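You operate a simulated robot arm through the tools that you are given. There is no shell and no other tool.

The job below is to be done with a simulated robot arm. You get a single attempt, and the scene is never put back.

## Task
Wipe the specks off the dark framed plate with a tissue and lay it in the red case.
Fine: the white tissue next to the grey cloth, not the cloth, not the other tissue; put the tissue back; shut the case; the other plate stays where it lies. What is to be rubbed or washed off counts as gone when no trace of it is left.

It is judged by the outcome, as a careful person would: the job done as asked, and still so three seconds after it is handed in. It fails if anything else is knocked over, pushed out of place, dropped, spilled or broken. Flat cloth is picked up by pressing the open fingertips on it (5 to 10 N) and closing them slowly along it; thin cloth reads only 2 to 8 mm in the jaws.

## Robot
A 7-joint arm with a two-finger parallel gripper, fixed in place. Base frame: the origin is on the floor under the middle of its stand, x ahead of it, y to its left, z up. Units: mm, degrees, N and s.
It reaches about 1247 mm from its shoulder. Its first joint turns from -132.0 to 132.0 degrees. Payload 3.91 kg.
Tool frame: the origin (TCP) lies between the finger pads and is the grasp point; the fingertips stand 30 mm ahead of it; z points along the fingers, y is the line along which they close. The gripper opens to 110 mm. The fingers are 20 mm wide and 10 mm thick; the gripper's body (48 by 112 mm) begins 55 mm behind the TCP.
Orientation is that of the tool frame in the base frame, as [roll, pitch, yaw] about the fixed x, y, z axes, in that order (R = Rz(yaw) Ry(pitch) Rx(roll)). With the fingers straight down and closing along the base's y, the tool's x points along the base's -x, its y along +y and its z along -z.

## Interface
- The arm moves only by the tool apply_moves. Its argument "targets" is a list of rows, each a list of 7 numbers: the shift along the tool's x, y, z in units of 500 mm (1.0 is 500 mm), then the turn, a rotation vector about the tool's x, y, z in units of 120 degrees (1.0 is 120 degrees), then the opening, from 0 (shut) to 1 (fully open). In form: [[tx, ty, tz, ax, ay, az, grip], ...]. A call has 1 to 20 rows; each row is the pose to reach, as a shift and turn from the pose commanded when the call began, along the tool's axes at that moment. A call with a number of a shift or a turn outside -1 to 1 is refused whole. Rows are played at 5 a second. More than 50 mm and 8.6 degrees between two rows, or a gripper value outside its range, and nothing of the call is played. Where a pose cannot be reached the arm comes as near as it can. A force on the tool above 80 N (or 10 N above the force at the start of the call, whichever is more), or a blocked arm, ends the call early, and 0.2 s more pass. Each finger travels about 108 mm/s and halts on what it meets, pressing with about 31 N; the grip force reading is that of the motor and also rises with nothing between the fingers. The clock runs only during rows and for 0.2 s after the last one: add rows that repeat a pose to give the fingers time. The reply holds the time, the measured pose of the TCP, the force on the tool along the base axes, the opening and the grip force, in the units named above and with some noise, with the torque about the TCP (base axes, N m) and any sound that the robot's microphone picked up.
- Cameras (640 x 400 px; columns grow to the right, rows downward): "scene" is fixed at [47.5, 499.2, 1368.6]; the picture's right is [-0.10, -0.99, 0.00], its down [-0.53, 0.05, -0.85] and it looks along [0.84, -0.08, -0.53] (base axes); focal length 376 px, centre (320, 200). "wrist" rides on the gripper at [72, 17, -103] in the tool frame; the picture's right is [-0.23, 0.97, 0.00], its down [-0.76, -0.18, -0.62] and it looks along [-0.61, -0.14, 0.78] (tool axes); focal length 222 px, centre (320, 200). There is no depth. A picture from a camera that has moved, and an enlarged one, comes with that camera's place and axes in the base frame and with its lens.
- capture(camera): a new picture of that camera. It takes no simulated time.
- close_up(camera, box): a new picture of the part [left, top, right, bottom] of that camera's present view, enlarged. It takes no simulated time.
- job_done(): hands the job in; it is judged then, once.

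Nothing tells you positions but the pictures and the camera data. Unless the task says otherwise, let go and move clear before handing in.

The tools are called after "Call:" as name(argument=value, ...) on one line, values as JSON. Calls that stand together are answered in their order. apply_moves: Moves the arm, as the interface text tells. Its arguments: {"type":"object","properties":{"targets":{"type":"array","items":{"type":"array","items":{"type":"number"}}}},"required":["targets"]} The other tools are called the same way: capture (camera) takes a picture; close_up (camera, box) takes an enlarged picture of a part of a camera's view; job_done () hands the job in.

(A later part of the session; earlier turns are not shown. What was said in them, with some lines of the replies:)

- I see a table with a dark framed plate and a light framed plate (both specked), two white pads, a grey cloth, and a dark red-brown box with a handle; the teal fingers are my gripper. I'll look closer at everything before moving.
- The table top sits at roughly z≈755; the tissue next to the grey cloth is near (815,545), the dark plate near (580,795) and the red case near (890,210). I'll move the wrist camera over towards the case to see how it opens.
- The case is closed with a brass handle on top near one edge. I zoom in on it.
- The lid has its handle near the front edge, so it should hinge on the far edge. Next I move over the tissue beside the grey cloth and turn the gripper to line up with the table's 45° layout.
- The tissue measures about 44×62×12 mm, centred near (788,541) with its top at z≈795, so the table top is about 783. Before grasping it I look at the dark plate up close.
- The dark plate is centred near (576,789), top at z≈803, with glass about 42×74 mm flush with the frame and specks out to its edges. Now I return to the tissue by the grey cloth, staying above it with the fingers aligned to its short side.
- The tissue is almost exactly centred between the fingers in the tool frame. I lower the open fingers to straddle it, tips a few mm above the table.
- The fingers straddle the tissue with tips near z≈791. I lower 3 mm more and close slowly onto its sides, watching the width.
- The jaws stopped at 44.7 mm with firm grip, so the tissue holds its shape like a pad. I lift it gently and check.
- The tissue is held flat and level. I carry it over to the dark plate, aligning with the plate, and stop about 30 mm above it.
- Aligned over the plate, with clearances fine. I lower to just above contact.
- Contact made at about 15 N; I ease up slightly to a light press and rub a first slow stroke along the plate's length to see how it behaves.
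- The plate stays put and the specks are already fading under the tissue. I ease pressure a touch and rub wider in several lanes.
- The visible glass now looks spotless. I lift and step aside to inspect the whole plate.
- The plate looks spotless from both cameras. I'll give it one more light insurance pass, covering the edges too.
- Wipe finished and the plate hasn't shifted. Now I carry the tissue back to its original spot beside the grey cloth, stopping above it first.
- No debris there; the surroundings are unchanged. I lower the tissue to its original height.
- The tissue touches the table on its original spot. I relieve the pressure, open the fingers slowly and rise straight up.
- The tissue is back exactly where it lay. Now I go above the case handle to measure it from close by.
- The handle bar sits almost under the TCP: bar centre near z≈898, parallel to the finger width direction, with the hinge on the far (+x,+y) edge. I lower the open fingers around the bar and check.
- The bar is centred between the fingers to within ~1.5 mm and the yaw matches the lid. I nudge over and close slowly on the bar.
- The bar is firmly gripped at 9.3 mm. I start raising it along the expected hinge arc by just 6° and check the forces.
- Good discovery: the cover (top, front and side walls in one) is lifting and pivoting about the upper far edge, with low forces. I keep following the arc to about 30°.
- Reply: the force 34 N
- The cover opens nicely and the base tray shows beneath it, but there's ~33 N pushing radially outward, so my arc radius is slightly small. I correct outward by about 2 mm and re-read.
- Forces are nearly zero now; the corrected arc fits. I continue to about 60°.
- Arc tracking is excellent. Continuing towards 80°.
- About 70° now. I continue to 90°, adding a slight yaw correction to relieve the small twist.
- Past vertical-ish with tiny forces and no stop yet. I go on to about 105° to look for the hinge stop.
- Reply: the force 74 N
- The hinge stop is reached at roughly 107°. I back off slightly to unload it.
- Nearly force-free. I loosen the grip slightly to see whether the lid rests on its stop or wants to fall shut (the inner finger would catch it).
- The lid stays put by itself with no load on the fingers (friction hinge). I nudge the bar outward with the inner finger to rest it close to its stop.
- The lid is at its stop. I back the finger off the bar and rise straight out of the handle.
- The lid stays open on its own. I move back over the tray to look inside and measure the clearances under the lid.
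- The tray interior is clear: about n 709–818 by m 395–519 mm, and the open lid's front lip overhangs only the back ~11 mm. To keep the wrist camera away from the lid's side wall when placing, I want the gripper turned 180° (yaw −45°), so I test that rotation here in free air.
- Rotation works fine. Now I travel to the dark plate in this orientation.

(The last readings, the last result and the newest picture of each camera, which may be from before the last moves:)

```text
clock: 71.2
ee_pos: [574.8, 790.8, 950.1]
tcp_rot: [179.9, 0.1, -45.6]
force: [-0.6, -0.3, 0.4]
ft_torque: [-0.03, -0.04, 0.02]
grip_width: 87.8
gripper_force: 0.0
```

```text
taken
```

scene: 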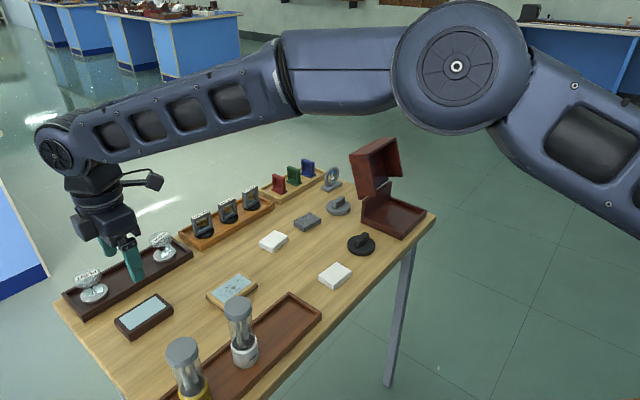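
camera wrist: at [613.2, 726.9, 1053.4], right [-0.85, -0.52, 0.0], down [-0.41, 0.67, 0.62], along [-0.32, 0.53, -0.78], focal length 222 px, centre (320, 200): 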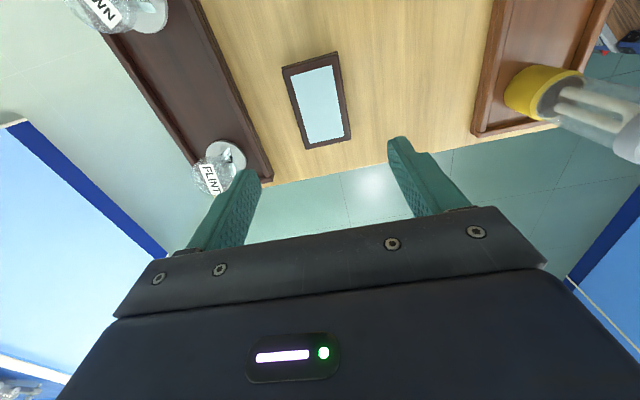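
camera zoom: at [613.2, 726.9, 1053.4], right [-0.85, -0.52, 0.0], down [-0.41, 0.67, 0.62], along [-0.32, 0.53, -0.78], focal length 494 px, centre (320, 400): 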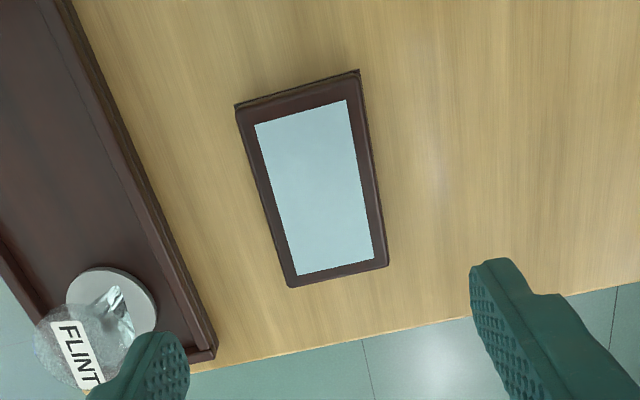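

The dark plate is centred and aligned in the tool frame to within a millimetre. I descend with the fingers open around its long sides.

Call:
apply_moves(targets=[[0.001, 0, 0.06, 0, 0, 0, 0.75], [0.001, 0, 0.12, 0, 0, 0, 0.75], [0.001, 0, 0.18, 0, 0, 0, 0.75], [0.001, 0, 0.22, 0, 0, 0, 0.75], [0.001, 0, 0.25, 0, 0, 0, 0.75], [0.001, 0, 0.264, 0, 0, 0, 0.75], [0.001, 0, 0.264, 0, 0, 0, 0.75]])

Call:
close_up(camera="wrist", box=[160, 20, 480, 240])

Call:
close_up(camera="scene", box=[80, 240, 200, 345])

```text
clock: 72.8
ee_pos: [575.8, 789.0, 818.0]
tcp_rot: [-180.0, 0.0, -45.7]
force: [-0.4, -0.5, -1.0]
ft_torque: [0.0, -0.04, -0.02]
grip_width: 82.5
gripper_force: 0.0
```

```text
1.82 times, centred on (320, 130) of wrist
camera zoom: at [614.8, 726.8, 921.7], right [-0.85, -0.52, 0.0], down [-0.41, 0.67, 0.62], along [-0.32, 0.53, -0.78], focal length 404 px, centre (320, 327)
```

zoom: 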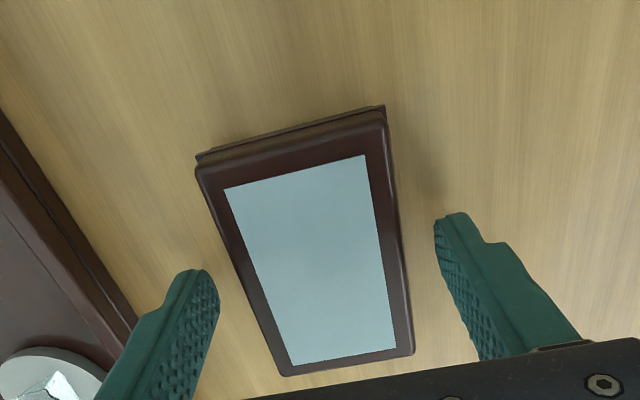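

```text
3.81 times, centred on (140, 292) of scene
camera zoom: at [47.5, 499.2, 1368.6], right [-0.1, -0.99, 0.0], down [-0.53, 0.05, -0.85], along [0.84, -0.08, -0.53], focal length 1431 px, centre (1006, -152)
```

zoom: 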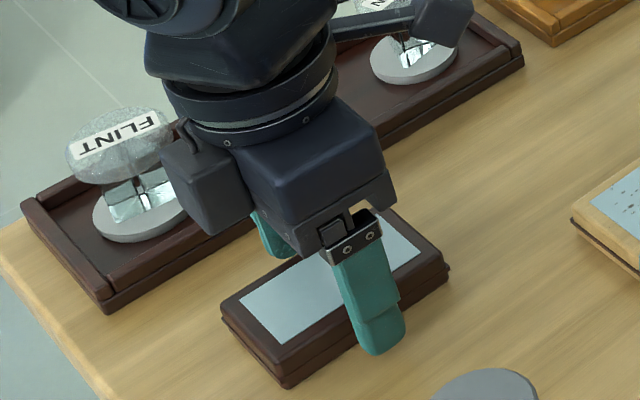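

Fingers straddle the plate cleanly. I close slowly onto its long sides.

Call:
apply_moves(targets=[[0, 0, 0, 0, 0, 0, 0.68], [0, 0, 0, 0, 0, 0, 0.62], [0, 0, 0, 0, 0, 0, 0.58], [0, 0, 0, 0, 0, 0, 0.55], [0, 0, 0, 0, 0, 0, 0.52], [0, 0, 0, 0, 0, 0, 0.5], [0, 0, 0, 0, 0, 0, 0.48], [0, 0, 0, 0, 0, 0, 0.46], [0, 0, 0, 0, 0, 0, 0.44], [0, 0, 0, 0, 0, 0, 0.44]])

Call:
close_up(camera="wrist", box=[160, 20, 480, 240])

```text
clock: 75.0
ee_pos: [575.2, 789.2, 817.2]
tcp_rot: [180.0, 0.0, -45.6]
force: [-0.2, -0.9, 0.7]
ft_torque: [0.01, 0.04, 0.02]
grip_width: 57.6
gripper_force: 30.9
```

```text
1.82 times, centred on (320, 130) of wrist
camera zoom: at [614.8, 726.8, 922.0], right [-0.85, -0.52, 0.0], down [-0.41, 0.67, 0.62], along [-0.32, 0.53, -0.78], focal length 404 px, centre (320, 327)
```

zoom: 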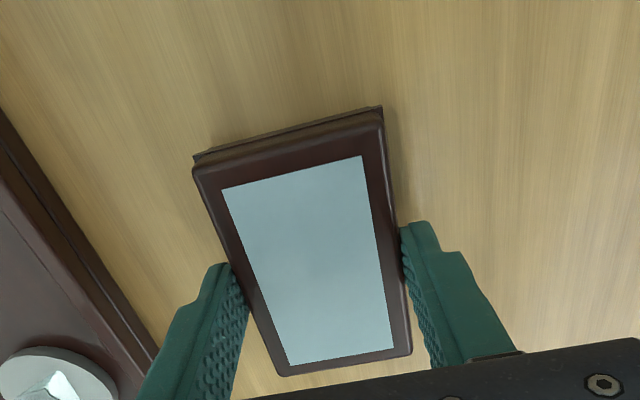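

The plate is gripped at 57.6 mm. I lift it gently and check that it hangs level.

Call:
apply_moves(targets=[[0, 0, -0.01, 0, 0, 0, 0.44], [0, 0, -0.03, 0, 0, 0, 0.44], [0, 0, -0.07, 0, 0, 0, 0.44], [0, 0, -0.14, 0, 0, 0, 0.44], [0, 0, -0.22, 0, 0, 0, 0.44], [0, 0, -0.3, 0, 0, 0, 0.44], [0, 0, -0.38, 0, 0, 0, 0.44], [0, 0, -0.46, 0, 0, 0, 0.44], [0, 0, -0.551, 0, 0, 0, 0.44], [0, 0, -0.551, 0, 0, 0, 0.44]])

Call:
close_up(camera="wrist", box=[160, 20, 480, 240])

Call:
capture(camera="scene")

```text
clock: 77.2
ee_pos: [577.0, 788.7, 1093.8]
tcp_rot: [180.0, 0.0, -45.5]
force: [0.2, 0.0, -1.3]
ft_torque: [-0.04, 0.01, -0.01]
grip_width: 57.2
gripper_force: 31.0
```

```text
1.82 times, centred on (320, 130) of wrist
camera zoom: at [614.9, 726.2, 1197.7], right [-0.85, -0.52, 0.0], down [-0.41, 0.67, 0.62], along [-0.32, 0.53, -0.78], focal length 404 px, centre (320, 327)
```

zoom: 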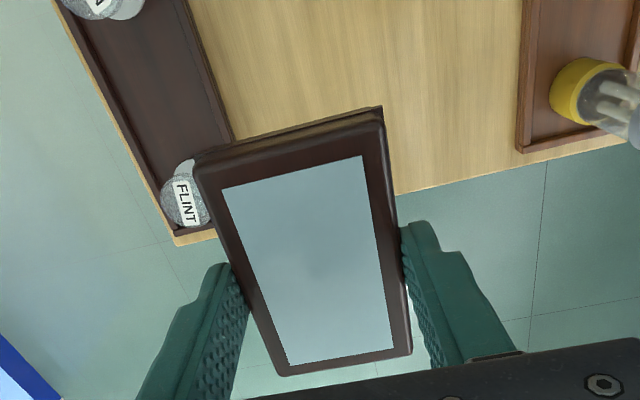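

```text
taken
```

scene: 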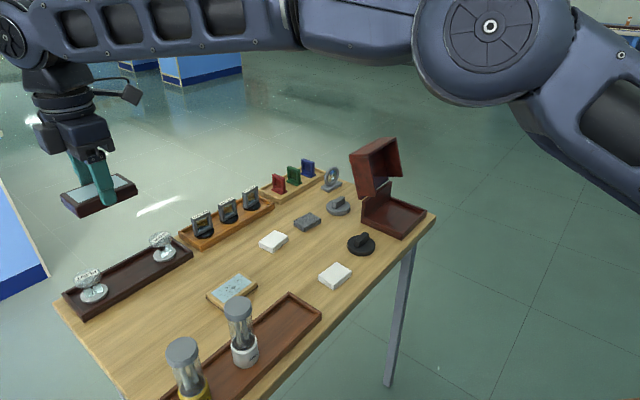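

Held level. I carry it high over the table to a point above the tray, slightly forward of centre.

Call:
apply_moves(targets=[[0.05, 0.017, 0, 0, 0, 0, 0.44], [0.13, 0.0455, 0, 0, 0, 0, 0.44], [0.215, 0.075, 0, 0, 0, 0, 0.44], [0.3, 0.105, 0, 0, 0, 0, 0.44], [0.385, 0.135, 0, 0, 0, 0, 0.44], [0.47, 0.1645, 0, 0, 0, 0, 0.44], [0.555, 0.194, 0, 0, 0, 0, 0.44], [0.64, 0.224, 0, 0, 0, 0, 0.44], [0.725, 0.254, 0, 0, 0, 0, 0.44], [0.81, 0.2835, 0, 0, 0, 0, 0.44], [0.895, 0.313, 0, 0, 0, 0, 0.44], [0.895, 0.313, 0, 0, 0, 0, 0.44]])

Call:
apply_moves(targets=[[0.08, 0.028, 0, 0, 0, 0, 0.44], [0.16, 0.056, 0, 0, 0, 0, 0.44], [0.24, 0.084, 0, 0, 0, 0, 0.44], [0.3247, 0.114, 0, 0, 0, 0, 0.44], [0.3247, 0.114, 0, 0, 0, 0, 0.44]])

Call:
capture(camera="wrist")

Call:
capture(camera="scene")

```text
clock: 79.8
ee_pos: [778.4, 359.4, 1094.1]
tcp_rot: [-180.0, 0.0, -45.5]
force: [-0.7, 1.2, -1.6]
ft_torque: [-0.01, -0.03, 0.0]
grip_width: 57.3
gripper_force: 31.7
```

```text
clock: 81.0
ee_pos: [850.4, 202.9, 1097.2]
tcp_rot: [-179.9, 0.0, -45.5]
force: [-0.2, 0.1, -1.8]
ft_torque: [-0.02, 0.02, 0.02]
grip_width: 57.6
gripper_force: 30.9
```

```text
taken
camera wrist: at [889.0, 141.2, 1200.8], right [-0.85, -0.52, 0.0], down [-0.41, 0.67, 0.62], along [-0.32, 0.53, -0.78], focal length 222 px, centre (320, 200)
```

wrist: 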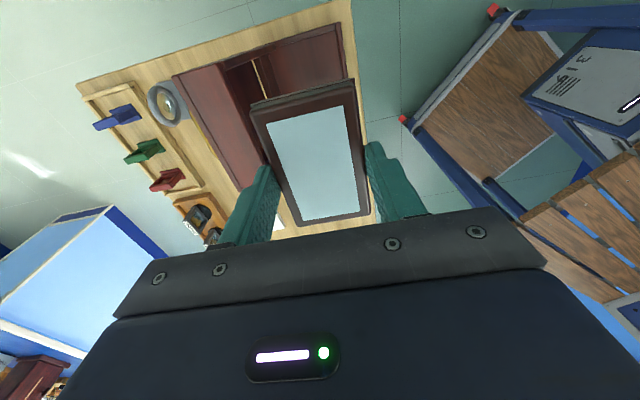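

```text
taken
```

scene: 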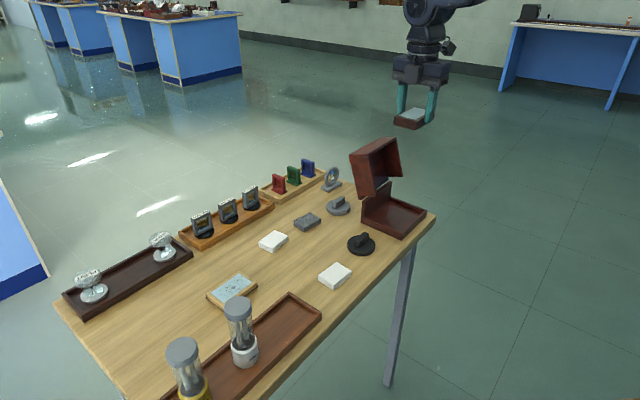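

I'm above the tray's front-centre (n≈745, m≈458). I descend partway and check the clearance to the open lid.

Call:
apply_moves(targets=[[0, 0, 0.07, 0, 0, 0, 0.44], [0, 0, 0.14, 0, 0, 0, 0.44], [0, 0, 0.21, 0, 0, 0, 0.44], [0, 0, 0.28, 0, 0, 0, 0.44], [0, 0, 0.33, 0, 0, 0, 0.44], [0, 0, 0.33, 0, 0, 0, 0.44]])

Call:
capture(camera="wrist")

Call:
close_up(camera="scene", box=[335, 80, 475, 245])

```text
clock: 82.4
ee_pos: [851.5, 203.4, 929.9]
tcp_rot: [-179.9, 0.0, -45.6]
force: [-0.4, -0.4, -2.1]
ft_torque: [0.01, -0.01, 0.02]
grip_width: 57.6
gripper_force: 30.8
```

```text
taken
camera wrist: at [888.8, 140.9, 1033.1], right [-0.85, -0.52, 0.0], down [-0.41, 0.67, 0.62], along [-0.32, 0.53, -0.78], focal length 222 px, centre (320, 200)
```

wrist: 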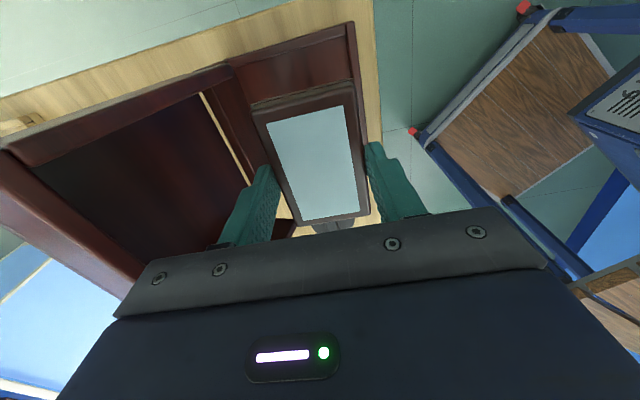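

```text
2.42 times, centred on (405, 162) of scene
camera zoom: at [47.5, 499.2, 1368.6], right [-0.1, -0.99, 0.0], down [-0.53, 0.05, -0.85], along [0.84, -0.08, -0.53], focal length 911 px, centre (114, 291)
```

zoom: 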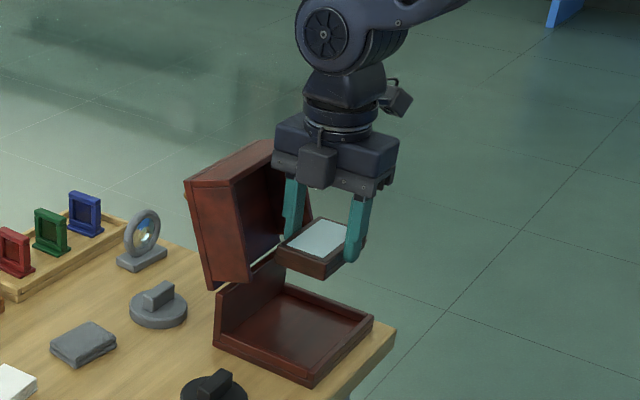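

Clearance to the lid lip is about 11 mm. I descend to just above the rim height and then shift inward to centre over the tray.

Call:
apply_moves(targets=[[0, 0, 0.04, 0, 0, 0, 0.44], [0, 0, 0.08, 0, 0, 0, 0.44], [0, 0, 0.12, 0, 0, 0, 0.44], [0, 0, 0.15, 0, 0, 0, 0.44], [-0.002, -0.008, 0.152, 0, 0, 0, 0.44], [-0.0036, -0.016, 0.152, 0, 0, 0, 0.44], [-0.0036, -0.022, 0.152, 0, 0, 0, 0.44], [-0.0036, -0.022, 0.152, 0, 0, 0, 0.44]])

Call:
capture(camera="wrist")

Call:
close_up(camera="scene", box=[345, 130, 445, 250])

Call:
close_up(camera="wrist", box=[220, 20, 420, 220])

```text
clock: 84.2
ee_pos: [858.4, 212.4, 853.3]
tcp_rot: [180.0, 0.0, -45.6]
force: [0.4, 0.8, -1.4]
ft_torque: [0.0, 0.0, -0.01]
grip_width: 57.1
gripper_force: 31.0
```

```text
taken
camera wrist: at [897.1, 150.7, 957.0], right [-0.85, -0.52, 0.0], down [-0.41, 0.67, 0.62], along [-0.32, 0.53, -0.78], focal length 222 px, centre (320, 200)
```

wrist: 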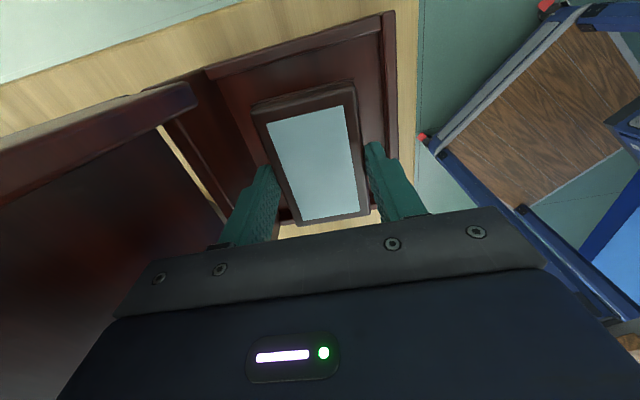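

```text
3.33 times, centred on (395, 190) of scene
camera zoom: at [47.5, 499.2, 1368.6], right [-0.1, -0.99, 0.0], down [-0.53, 0.05, -0.85], along [0.84, -0.08, -0.53], focal length 1252 px, centre (70, 233)
```

zoom: 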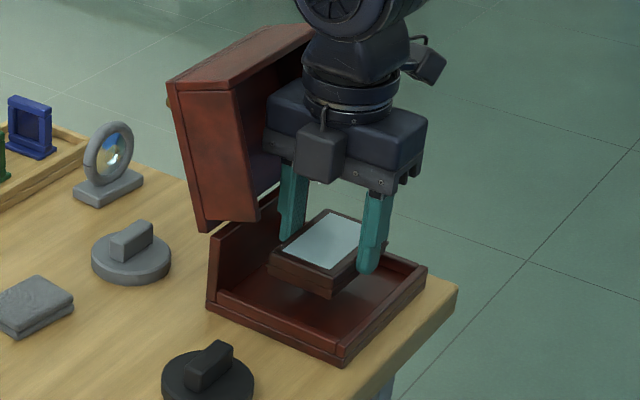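

```text
2.00 times, centred on (320, 120) of wrist
camera zoom: at [897.1, 150.7, 957.0], right [-0.85, -0.52, 0.0], down [-0.41, 0.67, 0.62], along [-0.32, 0.53, -0.78], focal length 444 px, centre (320, 360)
```

zoom: 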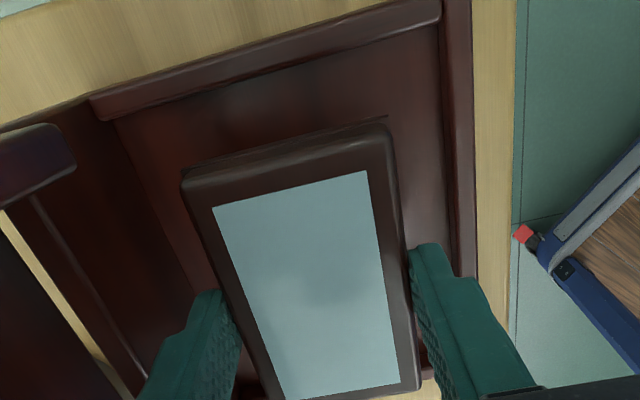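

The plate hovers centred inside the tray outline with about 9 mm to the front rim. I lower it in small steps until it touches the tray floor.

Call:
apply_moves(targets=[[0, 0, 0.016, 0, 0, 0, 0.44], [0, 0, 0.032, 0, 0, 0, 0.44], [0, 0, 0.042, 0, 0, 0, 0.44], [0, 0, 0.042, 0, 0, 0, 0.44]])

Call:
close_up(camera="scene", box=[345, 130, 445, 250])

```text
clock: 85.2
ee_pos: [858.4, 213.2, 831.7]
tcp_rot: [-179.9, 0.0, -45.6]
force: [0.4, -0.2, -1.6]
ft_torque: [0.02, 0.02, 0.01]
grip_width: 57.5
gripper_force: 30.6
```

```text
3.33 times, centred on (395, 190) of scene
camera zoom: at [47.5, 499.2, 1368.6], right [-0.1, -0.99, 0.0], down [-0.53, 0.05, -0.85], along [0.84, -0.08, -0.53], focal length 1252 px, centre (70, 233)
```

zoom: 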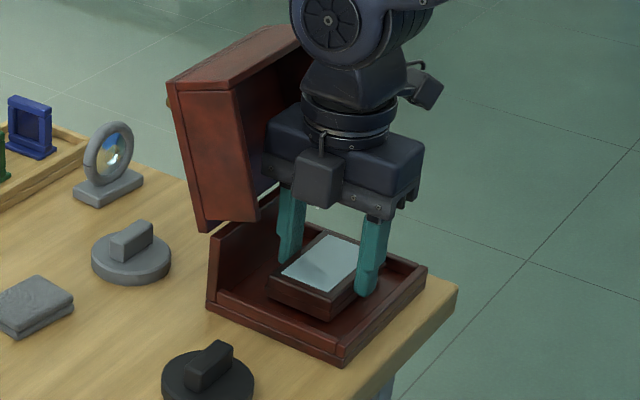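

Call:
apply_moves(targets=[[0, 0, 0.003, 0, 0, 0, 0.44], [0, 0, 0.006, 0, 0, 0, 0.44], [0, 0, 0.006, 0, 0, 0, 0.44]])

```text
clock: 86.0
ee_pos: [858.9, 211.8, 828.9]
tcp_rot: [-180.0, 0.0, -45.6]
force: [-0.3, 0.3, -1.3]
ft_torque: [-0.01, 0.0, 0.01]
grip_width: 57.4
gripper_force: 31.1
```

Call:
apply_moves(targets=[[0, 0, 0.002, 0, 0, 0, 0.44], [0, 0, 0.004, 0, 0, 0, 0.44], [0, 0, 0.004, 0, 0, 0, 0.44]])

```text
clock: 86.8
ee_pos: [858.6, 212.9, 827.5]
tcp_rot: [-179.9, 0.0, -45.7]
force: [-0.3, 2.4, 10.3]
ft_torque: [-0.01, 0.27, -0.03]
grip_width: 57.6
gripper_force: 30.4
```

The plate rests on the tray floor (10 N contact). I relieve slightly and open the fingers just enough to let go.

Call:
apply_moves(targets=[[0, 0, -0.0008, 0, 0, 0, 0.46], [0, 0, -0.0008, 0, 0, 0, 0.5], [0, 0, -0.0008, 0, 0, 0, 0.53], [0, 0, -0.0008, 0, 0, 0, 0.56], [0, 0, -0.0008, 0, 0, 0, 0.6], [0, 0, -0.0008, 0, 0, 0, 0.6]])

Call:
close_up(camera="wrist", box=[220, 20, 420, 220])

Call:
close_up(camera="scene", box=[345, 130, 445, 250])

```text
clock: 88.2
ee_pos: [857.8, 212.1, 828.0]
tcp_rot: [180.0, 0.0, -45.6]
force: [0.3, 0.5, 0.0]
ft_torque: [-0.03, 0.02, -0.01]
grip_width: 65.9
gripper_force: 0.2
```

```text
2.00 times, centred on (320, 120) of wrist
camera zoom: at [896.4, 149.5, 931.2], right [-0.85, -0.52, 0.0], down [-0.41, 0.67, 0.62], along [-0.32, 0.53, -0.78], focal length 444 px, centre (320, 360)
```

zoom: 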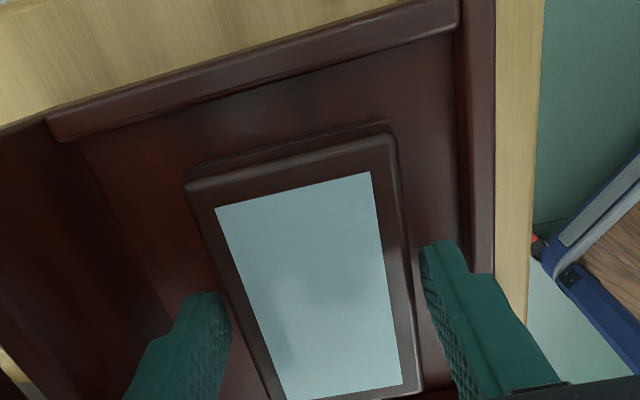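

```text
3.33 times, centred on (395, 190) of scene
camera zoom: at [47.5, 499.2, 1368.6], right [-0.1, -0.99, 0.0], down [-0.53, 0.05, -0.85], along [0.84, -0.08, -0.53], focal length 1252 px, centre (70, 233)
```

zoom: 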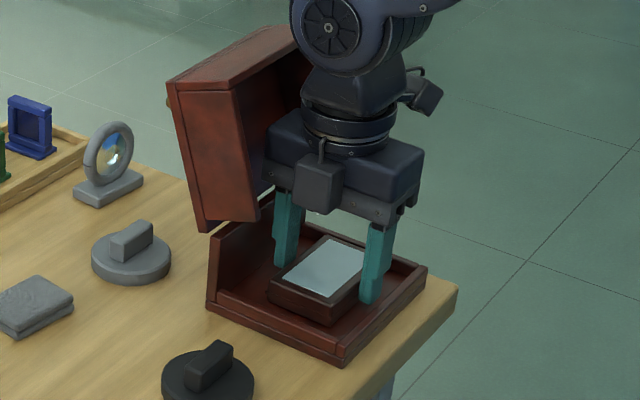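

Released with no load; the plate lies flat in the tray. I rise, shift forward away from the lid lip, and go up clear.

Call:
apply_moves(targets=[[0, 0, -0.01, 0, 0, 0, 0.6], [0, 0, -0.03, 0, 0, 0, 0.6], [0, 0, -0.052, 0, 0, 0, 0.6], [0, 0.012, -0.056, 0, 0, 0, 0.6], [0, 0.024, -0.06, 0, 0, 0, 0.6], [0, 0.024, -0.1, 0, 0, 0, 0.6], [0, 0.024, -0.17, 0, 0, 0, 0.6], [0, 0.024, -0.25, 0, 0, 0, 0.6], [0, 0.024, -0.33, 0, 0, 0, 0.6], [0, 0.024, -0.41, 0, 0, 0, 0.6], [0, 0.024, -0.49, 0, 0, 0, 0.6], [0, 0.024, -0.55, 0, 0, 0, 0.6], [0, 0.024, -0.55, 0, 0, 0, 0.6]])

Call:
capture(camera="wrist")

Call:
close_up(camera="scene", box=[335, 130, 445, 250])

```text
clock: 91.0
ee_pos: [850.2, 202.8, 1101.6]
tcp_rot: [180.0, 0.1, -45.5]
force: [0.6, -0.1, -0.7]
ft_torque: [-0.01, 0.03, 0.01]
grip_width: 65.9
gripper_force: 0.1
```

```text
taken
camera wrist: at [887.8, 140.9, 1206.6], right [-0.85, -0.52, 0.0], down [-0.41, 0.67, 0.62], along [-0.32, 0.53, -0.78], focal length 222 px, centre (320, 200)
```

wrist: 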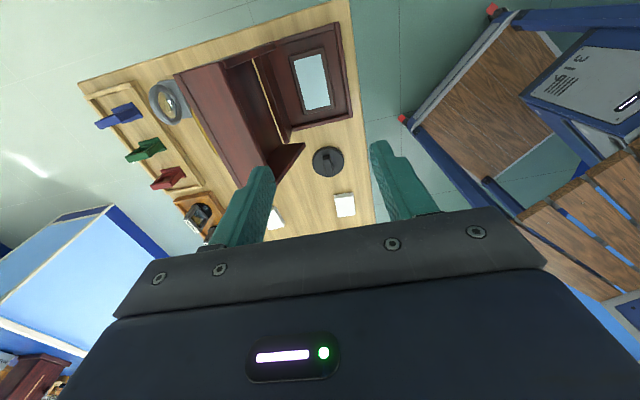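

```text
3.33 times, centred on (390, 190) of scene
camera zoom: at [47.5, 499.2, 1368.6], right [-0.1, -0.99, 0.0], down [-0.53, 0.05, -0.85], along [0.84, -0.08, -0.53], focal length 1252 px, centre (87, 233)
```

zoom: 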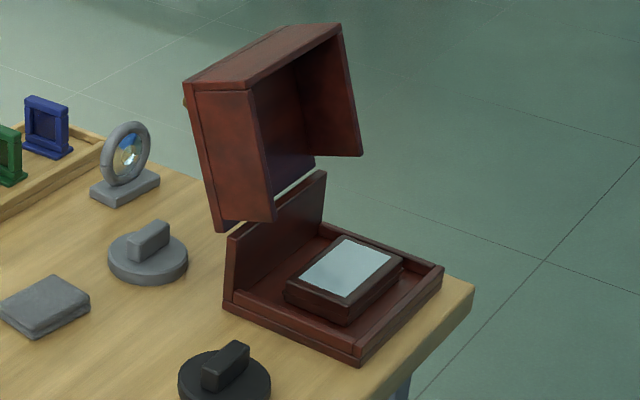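

The dark plate lies flat in the tray. Now I move above the lid's handle to shut the case, and measure the bar position again.

Call:
apply_moves(targets=[[-0.003, -0.06, 0, 0, 0, 0.001, 0.5], [-0.007, -0.13, 0, 0, 0, 0.002, 0.4], [-0.012, -0.22, 0, 0, 0, 0.003, 0.3], [-0.0167, -0.307, 0, 0, 0, 0.0033, 0.2], [-0.0167, -0.307, 0, 0, 0, 0.0033, 0.2]])

Call:
capture(camera="wrist")

Call:
close_up(camera="wrist", box=[220, 40, 420, 200])

```text
clock: 92.2
ee_pos: [953.5, 318.8, 1104.1]
tcp_rot: [180.0, 0.0, -46.0]
force: [-0.1, -0.1, 0.8]
ft_torque: [0.0, 0.01, 0.01]
grip_width: 22.0
gripper_force: 0.1
```

```text
taken
camera wrist: at [990.9, 255.2, 1208.0], right [-0.86, -0.51, 0.0], down [-0.4, 0.67, 0.62], along [-0.32, 0.53, -0.78], focal length 222 px, centre (320, 200)
```

wrist: 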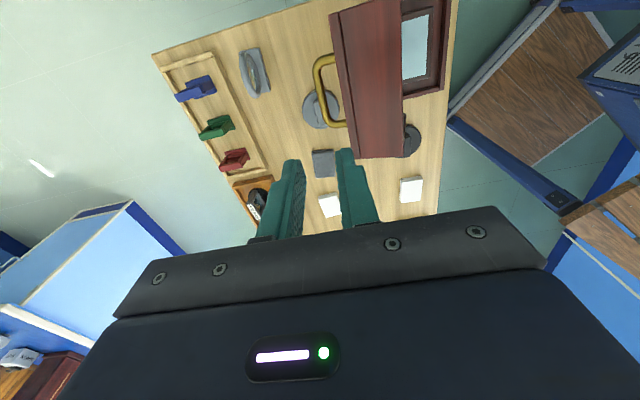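

```text
2.50 times, centred on (320, 120) of wrist
camera zoom: at [990.9, 255.2, 1208.0], right [-0.86, -0.51, 0.0], down [-0.4, 0.67, 0.62], along [-0.32, 0.53, -0.78], focal length 555 px, centre (320, 400)
```

zoom: 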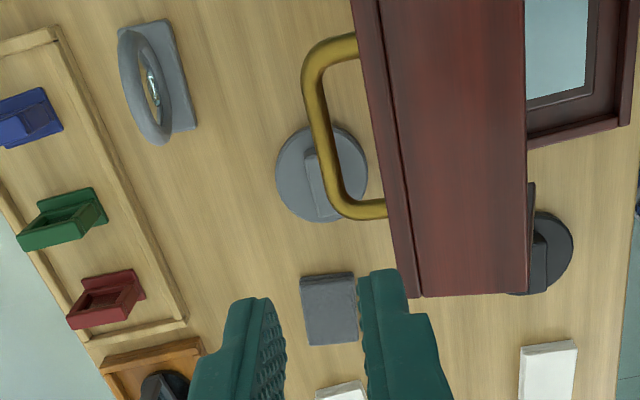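

Bar located; it sits about 3.5 mm off centre, which suits me since the inner finger must slip between bar and lid. I descend to just above the bar.

Call:
apply_moves(targets=[[0, -0.002, 0.07, 0, 0, 0, 0.2], [0, -0.002, 0.14, 0, 0, 0, 0.2], [0, -0.002, 0.2, 0, 0, 0, 0.2], [0, -0.002, 0.25, 0, 0, 0, 0.2], [0, -0.002, 0.25, 0, 0, 0, 0.2]])

Call:
close_up(camera="wrist", box=[220, 40, 420, 220])

Call:
close_up(camera="scene", box=[325, 90, 445, 240])

```text
clock: 93.4
ee_pos: [954.2, 318.2, 976.1]
tcp_rot: [-180.0, 0.0, -45.9]
force: [0.0, -0.4, 0.0]
ft_torque: [-0.02, 0.04, -0.02]
grip_width: 22.1
gripper_force: 0.1
```

```text
2.22 times, centred on (320, 130) of wrist
camera zoom: at [991.7, 255.3, 1080.4], right [-0.86, -0.51, 0.0], down [-0.4, 0.67, 0.62], along [-0.32, 0.53, -0.78], focal length 494 px, centre (320, 356)
```

zoom: 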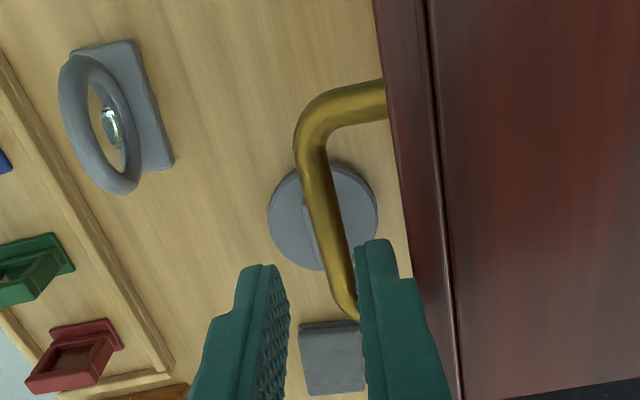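

```text
2.67 times, centred on (385, 165) of scene
camera zoom: at [47.5, 499.2, 1368.6], right [-0.1, -0.99, 0.0], down [-0.53, 0.05, -0.85], along [0.84, -0.08, -0.53], focal length 1002 px, centre (147, 293)
```

zoom: 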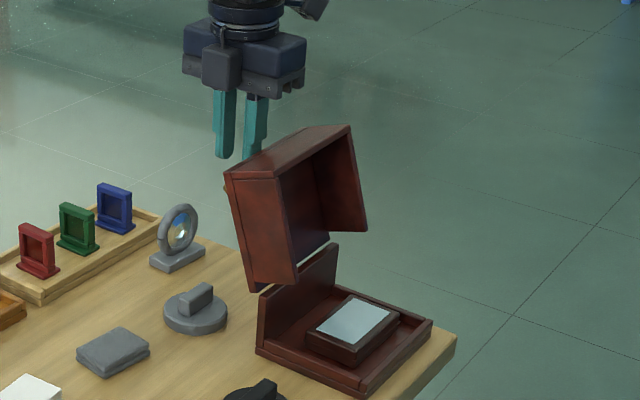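

Call:
apply_moves(targets=[[0.01, 0, 0, 0, 0, 0, 0.2], [0.01, 0, 0.02, 0, 0, 0, 0.2], [0.01, 0, 0.04, 0, 0, 0, 0.2], [0.01, 0, 0.055, 0, 0, 0, 0.2], [0.01, 0, 0.064, 0, 0, 0, 0.2], [0.01, 0, 0.064, 0, 0, 0, 0.2]])

Call:
close_up(camera="wrist", box=[220, 60, 420, 240])

Call:
close_up(camera="scene", box=[325, 90, 445, 240])

```text
clock: 94.8
ee_pos: [957.5, 314.6, 944.7]
tcp_rot: [-179.9, 0.1, -46.0]
force: [0.1, -0.3, -0.3]
ft_torque: [0.03, 0.04, 0.01]
grip_width: 22.2
gripper_force: 0.2
```

```text
2.22 times, centred on (320, 150) of wrist
camera zoom: at [995.5, 251.1, 1048.2], right [-0.86, -0.51, 0.0], down [-0.4, 0.67, 0.62], along [-0.32, 0.53, -0.78], focal length 494 px, centre (320, 311)
```

zoom: 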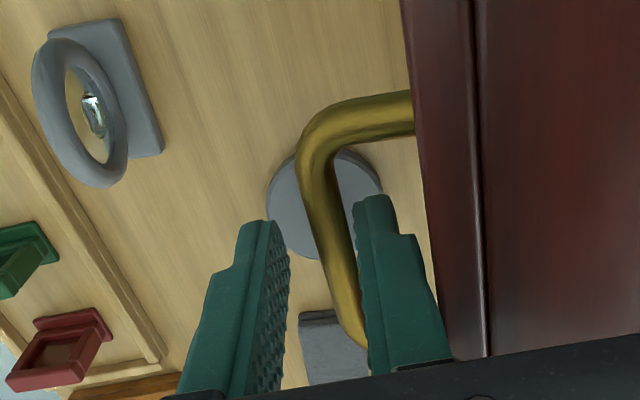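

```text
2.67 times, centred on (385, 165) of scene
camera zoom: at [47.5, 499.2, 1368.6], right [-0.1, -0.99, 0.0], down [-0.53, 0.05, -0.85], along [0.84, -0.08, -0.53], focal length 1002 px, centre (147, 293)
```

zoom: 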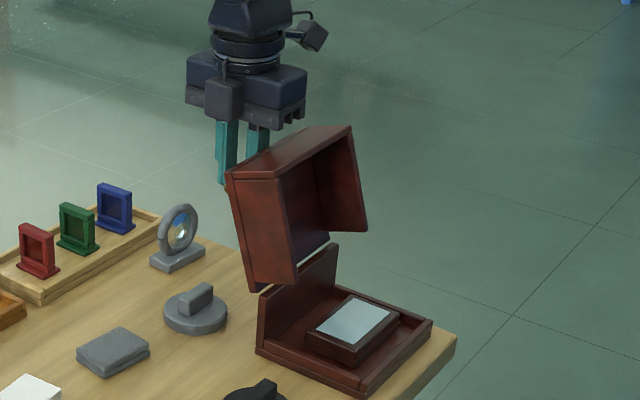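

The bar is between the fingers with no contact force. I centre on it while closing gently.

Call:
apply_moves(targets=[[0, 0.004, 0, 0, 0, 0, 0.17], [0, 0.008, 0, 0, 0, 0, 0.14], [0, 0.009, 0, 0, 0, 0, 0.11], [0, 0.009, 0, 0, 0, 0, 0.09], [0, 0.009, 0, 0, 0, 0, 0.07], [0, 0.009, 0, 0, 0, 0, 0.04], [0, 0.009, 0, 0, 0, 0, 0.04]])

Call:
close_up(camera="wrist", box=[220, 60, 420, 240])

```text
clock: 96.4
ee_pos: [953.7, 311.3, 944.9]
tcp_rot: [-180.0, 0.0, -45.9]
force: [-9.2, -8.9, 0.4]
ft_torque: [-0.12, 0.18, -0.05]
grip_width: 10.6
gripper_force: 6.1
```

```text
2.22 times, centred on (320, 150) of wrist
camera zoom: at [992.2, 248.3, 1049.2], right [-0.86, -0.51, 0.0], down [-0.4, 0.67, 0.62], along [-0.32, 0.53, -0.78], focal length 494 px, centre (320, 311)
```

zoom: 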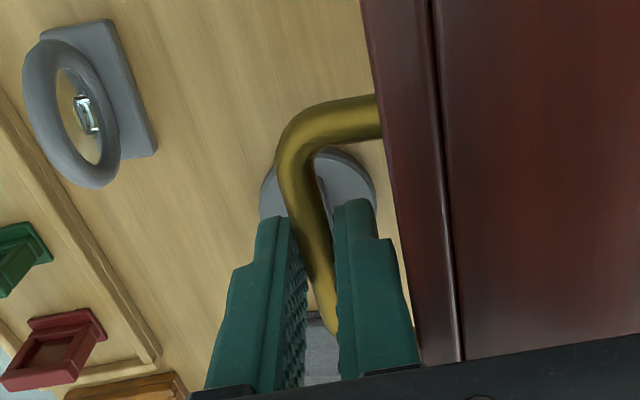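

Call:
apply_moves(targets=[[0, 0.001, 0, 0, 0, 0, 0.04], [0, 0.002, 0, 0, 0, 0, 0.04], [0, 0.002, 0, 0, 0, 0, 0.04]])

```text
clock: 97.2
ee_pos: [953.7, 312.2, 945.5]
tcp_rot: [-179.9, -0.1, -45.9]
force: [-3.7, -1.3, -5.7]
ft_torque: [-0.16, -0.1, -0.17]
grip_width: 9.4
gripper_force: 45.4
```

The bar is gripped firmly. I start swinging the lid down along the same arc in reverse, checking the forces early.

Call:
apply_moves(targets=[[0.0001, 0.0057, -0.0048, 0, 0, 0, 0.04], [0.0001, 0.0114, -0.0093, 0, 0, 0, 0.04], [0.0002, 0.0234, -0.0178, 0, 0, 0, 0.04], [0.0003, 0.036, -0.0254, 0, 0, 0, 0.04], [0.0003, 0.036, -0.0254, 0, 0, 0, 0.04]])

Call:
close_up(camera="scene", box=[325, 90, 445, 240])

```text
clock: 98.4
ee_pos: [941.5, 298.1, 957.9]
tcp_rot: [179.9, 0.1, -46.0]
force: [7.1, -1.5, 6.9]
ft_torque: [0.07, -0.04, -0.16]
grip_width: 9.3
gripper_force: 45.7
```

```text
2.67 times, centred on (385, 165) of scene
camera zoom: at [47.5, 499.2, 1368.6], right [-0.1, -0.99, 0.0], down [-0.53, 0.05, -0.85], along [0.84, -0.08, -0.53], focal length 1002 px, centre (147, 293)
```

zoom: 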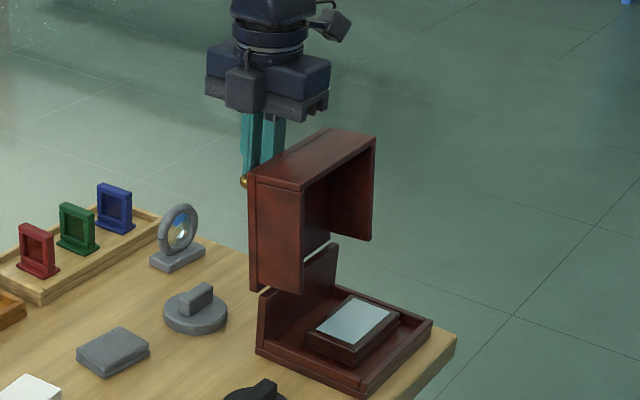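

Tracks well. Continuing down through vertical to about 71°.

Call:
apply_moves(targets=[[0.0005, 0.0131, -0.0068, 0, 0, 0, 0.04], [0.0007, 0.0266, -0.0126, 0, 0, 0, 0.04], [0.0009, 0.0404, -0.0175, 0, 0, 0, 0.04], [0.001, 0.0546, -0.0214, 0, 0, 0, 0.04], [0.0011, 0.0691, -0.0243, 0, 0, 0, 0.04], [0.0012, 0.0836, -0.0262, 0, 0, 0, 0.04], [0.0012, 0.0836, -0.0262, 0, 0, 0, 0.04]])

Call:
close_up(camera="scene", box=[325, 90, 445, 240])

```text
clock: 100.0
ee_pos: [911.4, 268.8, 969.9]
tcp_rot: [180.0, 0.0, -46.0]
force: [4.9, -5.8, 1.9]
ft_torque: [-0.05, -0.04, -0.14]
grip_width: 9.8
gripper_force: 45.0
```

```text
2.67 times, centred on (385, 165) of scene
camera zoom: at [47.5, 499.2, 1368.6], right [-0.1, -0.99, 0.0], down [-0.53, 0.05, -0.85], along [0.84, -0.08, -0.53], focal length 1002 px, centre (147, 293)
```

zoom: 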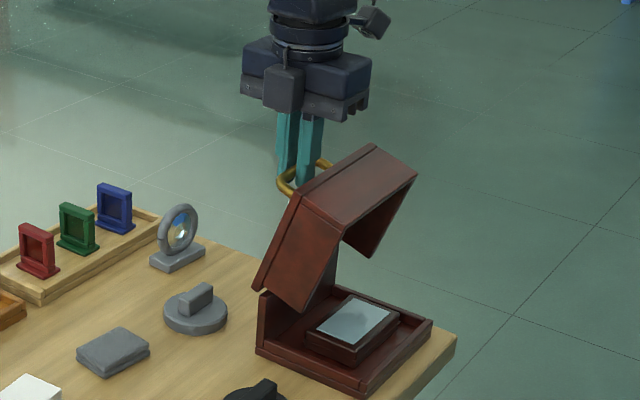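

Call:
apply_moves(targets=[[0.0005, 0.0147, -0.0009, 0, 0, 0, 0.04], [0.0008, 0.0294, -0.0007, 0, 0, 0, 0.04], [0.001, 0.0441, 0.0005, 0, 0, 0, 0.04], [0.0011, 0.0586, 0.0027, 0, 0, 0, 0.04], [0.0013, 0.073, 0.0059, 0, 0, 0, 0.04], [0.0014, 0.0871, 0.0101, 0, 0, 0, 0.04], [0.0014, 0.0871, 0.0101, 0, 0, 0, 0.04]])

Call:
close_up(camera="scene", box=[325, 110, 445, 240])

```text
clock: 101.6
ee_pos: [880.1, 238.6, 966.6]
tcp_rot: [179.9, -0.1, -46.0]
force: [2.0, -1.5, -0.8]
ft_torque: [0.24, 0.16, 0.05]
grip_width: 9.3
gripper_force: 45.2
```

```text
3.08 times, centred on (385, 175) of scene
camera zoom: at [47.5, 499.2, 1368.6], right [-0.1, -0.99, 0.0], down [-0.53, 0.05, -0.85], along [0.84, -0.08, -0.53], focal length 1156 px, centre (120, 277)
```

zoom: 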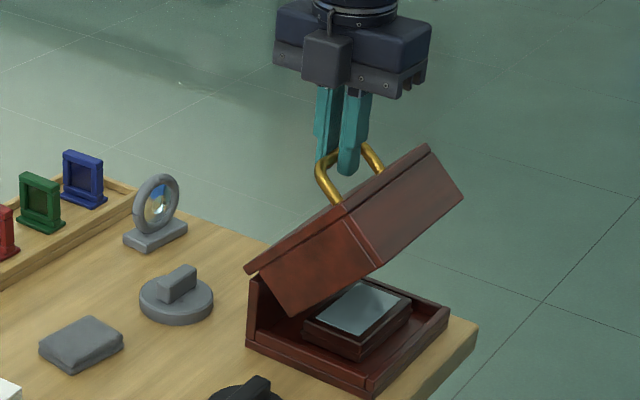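

Call:
apply_moves(targets=[[0.0002, 0.0138, 0.0052, 0, 0, 0, 0.04], [0.0003, 0.0271, 0.0113, 0, 0, 0, 0.04], [0.0004, 0.0401, 0.0184, 0, 0, 0, 0.04], [0.0005, 0.0525, 0.0263, 0, 0, 0, 0.04], [0.0006, 0.0643, 0.0351, 0, 0, 0, 0.04], [0.0007, 0.0754, 0.0447, 0, 0, 0, 0.04], [0.0007, 0.0754, 0.0447, 0, 0, 0, 0.04]])

Call:
close_up(camera="scene", box=[325, 110, 445, 240])

```text
clock: 103.2
ee_pos: [853.7, 211.9, 943.0]
tcp_rot: [-180.0, 0.1, -45.8]
force: [0.5, -2.4, 0.9]
ft_torque: [-0.03, -0.11, 0.33]
grip_width: 9.3
gripper_force: 45.0
```

```text
3.08 times, centred on (385, 175) of scene
camera zoom: at [47.5, 499.2, 1368.6], right [-0.1, -0.99, 0.0], down [-0.53, 0.05, -0.85], along [0.84, -0.08, -0.53], focal length 1156 px, centre (120, 277)
```

zoom: 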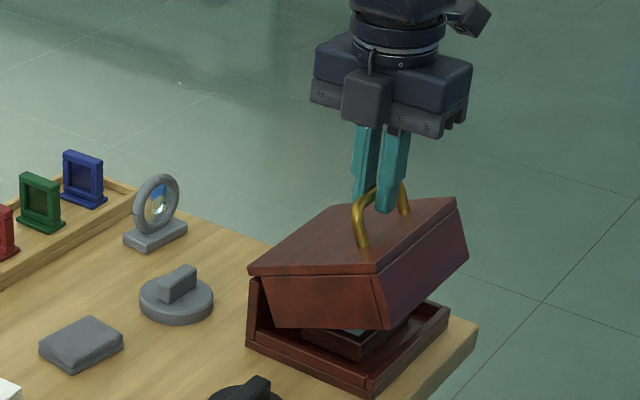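

Call:
apply_moves(targets=[[0.0001, 0.0105, 0.0103, 0, 0, 0, 0.04], [0.0002, 0.0202, 0.0214, 0, 0, 0, 0.04], [0.0003, 0.0291, 0.0331, 0, 0, 0, 0.04], [0.0003, 0.0353, 0.0422, 0, 0, 0, 0.04], [0.0003, 0.0409, 0.0517, 0, 0, 0, 0.04], [0.0003, 0.0409, 0.0517, 0, 0, 0, 0.04]])

Call:
close_up(camera="scene", box=[345, 140, 445, 240])

```text
clock: 104.6
ee_pos: [837.7, 197.6, 917.7]
tcp_rot: [180.0, 0.1, -46.0]
force: [6.5, 3.7, -4.6]
ft_torque: [0.15, -0.14, 0.62]
grip_width: 9.4
gripper_force: 45.0
```

```text
4.00 times, centred on (395, 190) of scene
camera zoom: at [47.5, 499.2, 1368.6], right [-0.1, -0.99, 0.0], down [-0.53, 0.05, -0.85], along [0.84, -0.08, -0.53], focal length 1503 px, centre (20, 240)
```

zoom: 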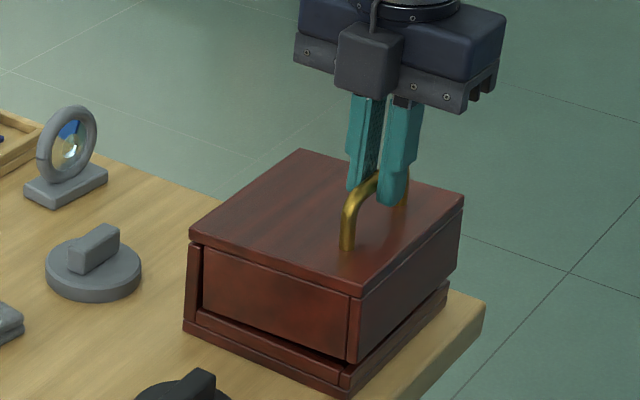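

Nearly shut. I lower the last few degrees slowly.

Call:
apply_moves(targets=[[0, 0.0026, 0.0049, 0, 0, 0, 0.04], [0, 0.0048, 0.0098, 0, 0, 0, 0.04], [0, 0.0062, 0.0131, 0, 0, 0, 0.04], [0, 0.0062, 0.0131, 0, 0, 0, 0.04]])

Call:
close_up(camera="scene", box=[345, 140, 445, 240])

```text
clock: 105.6
ee_pos: [837.2, 195.4, 910.2]
tcp_rot: [179.9, 0.0, -46.1]
force: [4.4, -2.4, 8.1]
ft_torque: [0.04, -0.07, 0.68]
grip_width: 9.3
gripper_force: 45.1
```

```text
4.00 times, centred on (395, 190) of scene
camera zoom: at [47.5, 499.2, 1368.6], right [-0.1, -0.99, 0.0], down [-0.53, 0.05, -0.85], along [0.84, -0.08, -0.53], focal length 1503 px, centre (20, 240)
```

zoom: 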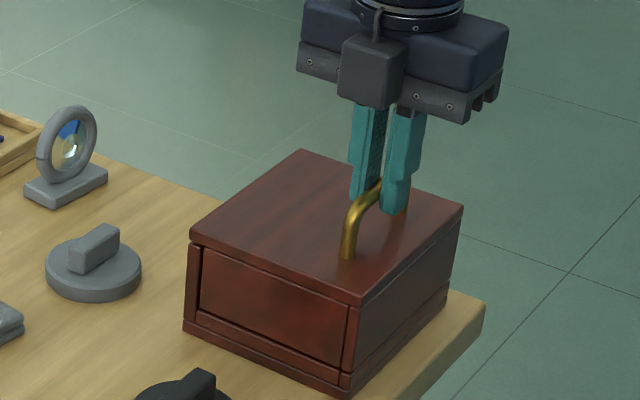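

Contact shows (8 N). I press about 1 mm more to be sure it's fully shut.

Call:
apply_moves(targets=[[0, 0.0005, 0.001, 0, 0, 0, 0.04], [0, 0.001, 0.002, 0, 0, 0, 0.04], [0, 0.001, 0.002, 0, 0, 0, 0.04]])

Call:
close_up(camera="scene", box=[360, 185, 440, 245])

```text
clock: 106.4
ee_pos: [837.9, 195.6, 911.4]
tcp_rot: [-179.9, -0.1, -46.0]
force: [10.1, -6.0, 21.3]
ft_torque: [-0.15, -0.25, 0.68]
grip_width: 9.6
gripper_force: 44.7
```

```text
6.67 times, centred on (400, 215) of scene
camera zoom: at [47.5, 499.2, 1368.6], right [-0.1, -0.99, 0.0], down [-0.53, 0.05, -0.85], along [0.84, -0.08, -0.53], focal length 2505 px, centre (-213, 100)
```

zoom: 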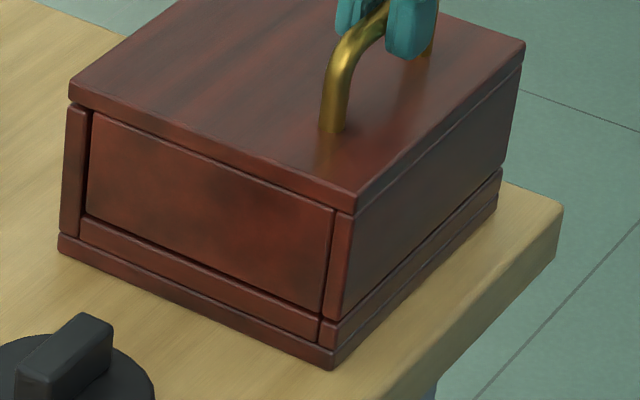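

The case is fully shut. I relieve the pressure, open the fingers slowly and rise straight off the handle.

Call:
apply_moves(targets=[[0.0008, -0.0005, -0.0016, 0, 0, 0, 0.04], [0.0008, -0.0005, -0.0016, 0, 0, 0, 0.09], [0.0008, -0.0005, -0.0016, 0, 0, 0, 0.15], [0.0008, -0.0005, -0.0016, 0, 0, 0, 0.22], [0.0008, -0.0005, -0.0016, 0, 0, 0, 0.3], [0.0008, -0.0005, -0.0016, 0, 0, 0, 0.36], [0.0008, -0.0005, -0.0016, 0, 0, 0, 0.36]])

Call:
close_up(camera="wrist", box=[190, 20, 430, 240])

```text
clock: 108.0
ee_pos: [836.7, 194.4, 911.2]
tcp_rot: [180.0, 0.1, -46.0]
force: [-0.7, 0.2, 0.1]
ft_torque: [-0.01, -0.01, 0.02]
grip_width: 39.6
gripper_force: 0.0
```

```text
1.82 times, centred on (310, 130) of wrist
camera zoom: at [874.7, 132.4, 1015.6], right [-0.86, -0.51, 0.0], down [-0.4, 0.67, 0.62], along [-0.32, 0.53, -0.78], focal length 404 px, centre (338, 327)
```

zoom: 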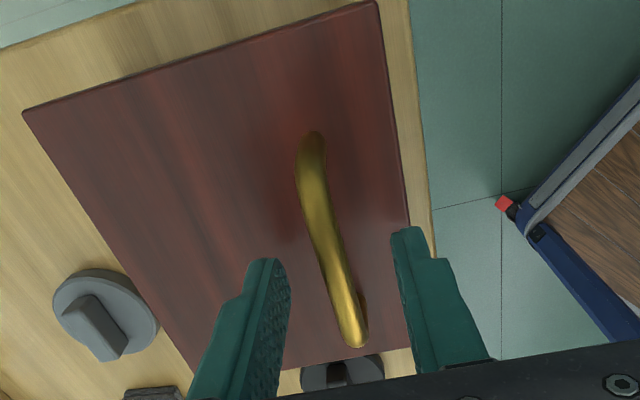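

Free of the handle with no load. I rise clear and take a last look at everything.

Call:
apply_moves(targets=[[0, 0, -0.02, 0, 0, 0, 0.36], [0, 0, -0.06, 0, 0, 0, 0.4], [0, 0, -0.14, 0, 0, 0, 0.5], [0, 0, -0.22, 0, 0, 0, 0.6], [0, 0, -0.3, 0, 0, 0, 0.7], [0, 0, -0.38, 0, 0, 0, 0.7], [0, 0, -0.38, 0, 0, 0, 0.7]])

Call:
capture(camera="scene")

Call:
close_up(camera="scene", box=[345, 165, 445, 250])

Call:
close_up(camera="scene", box=[220, 140, 460, 290])

Call:
close_up(camera="scene", box=[50, 220, 290, 370])

```text
clock: 109.6
ee_pos: [836.5, 194.2, 1099.7]
tcp_rot: [180.0, 0.1, -46.0]
force: [0.1, -0.5, 0.4]
ft_torque: [0.01, 0.01, -0.04]
grip_width: 77.1
gripper_force: 0.1
```

```text
taken
```

scene: 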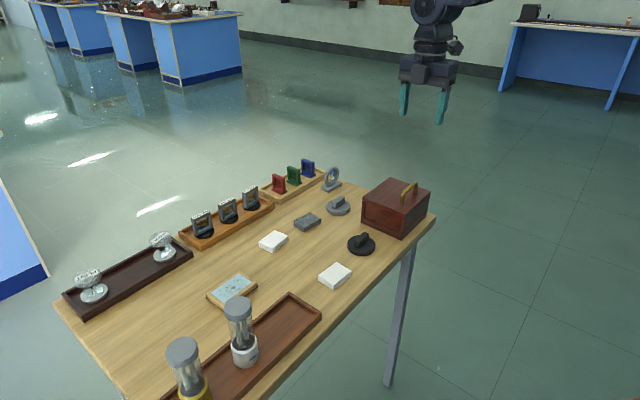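

```text
4.71 times, centred on (395, 208) of scene
camera zoom: at [47.5, 499.2, 1368.6], right [-0.1, -0.99, 0.0], down [-0.53, 0.05, -0.85], along [0.84, -0.08, -0.53], focal length 1768 px, centre (-33, 165)
```

zoom: 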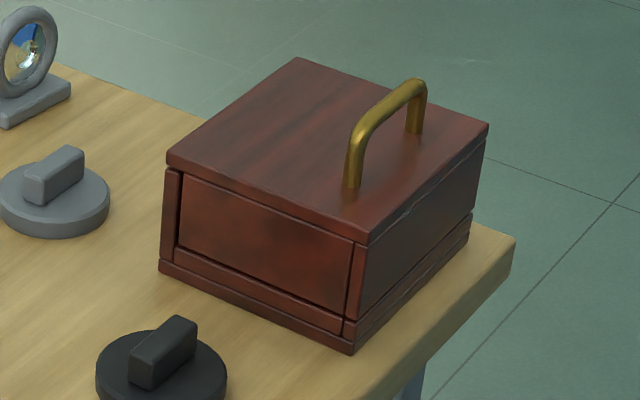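

```text
2.67 times, centred on (340, 215) of scene
camera zoom: at [47.5, 499.2, 1368.6], right [-0.1, -0.99, 0.0], down [-0.53, 0.05, -0.85], along [0.84, -0.08, -0.53], focal length 1002 px, centre (267, 160)
```

zoom: 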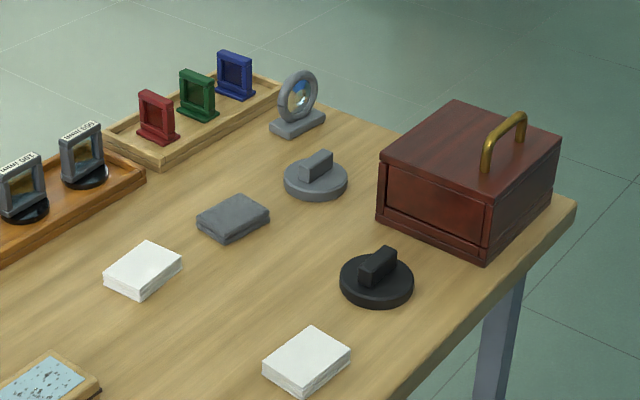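

```text
2.67 times, centred on (170, 295) of scene
camera zoom: at [47.5, 499.2, 1368.6], right [-0.1, -0.99, 0.0], down [-0.53, 0.05, -0.85], along [0.84, -0.08, -0.53], focal length 1002 px, centre (720, -53)
```

zoom: 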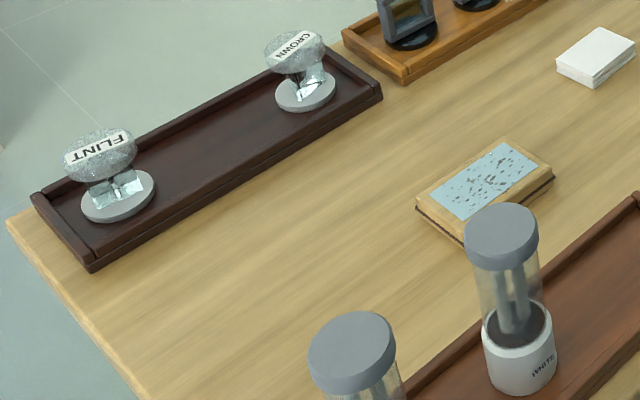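

The case is shut and stands exactly where it was, with the wiped dark plate inside. The tissue is back beside the grey cloth, the other plate and everything else are unmoved, and the gripper is clear, so I hand the job in.

Call:
job_done()

```text
The job is handed in.
```

The dark framed plate is wiped clean and lying flat in the red case, and the case is shut. I handed the job in, but the tool only confirmed receipt, so I don't have a verdict.

- **Wiping:** I used the white tissue next to the grey cloth. The glass and frame looked clean from both cameras, even enlarged. I then went over the plate once more with the tissue as a precaution.
- **Tissue:** It is back on its original spot, within about a millimetre by the camera views.
- **Case:** I lifted the lid by its handle, laid the plate on the tray floor, and lowered the lid gently. I pressed it at the end to make sure it was fully closed.
- **Everything else:** In the last pictures the other plate, the other tissue, the cloth and the remaining objects were where they started. The gripper is open and well clear of the table.
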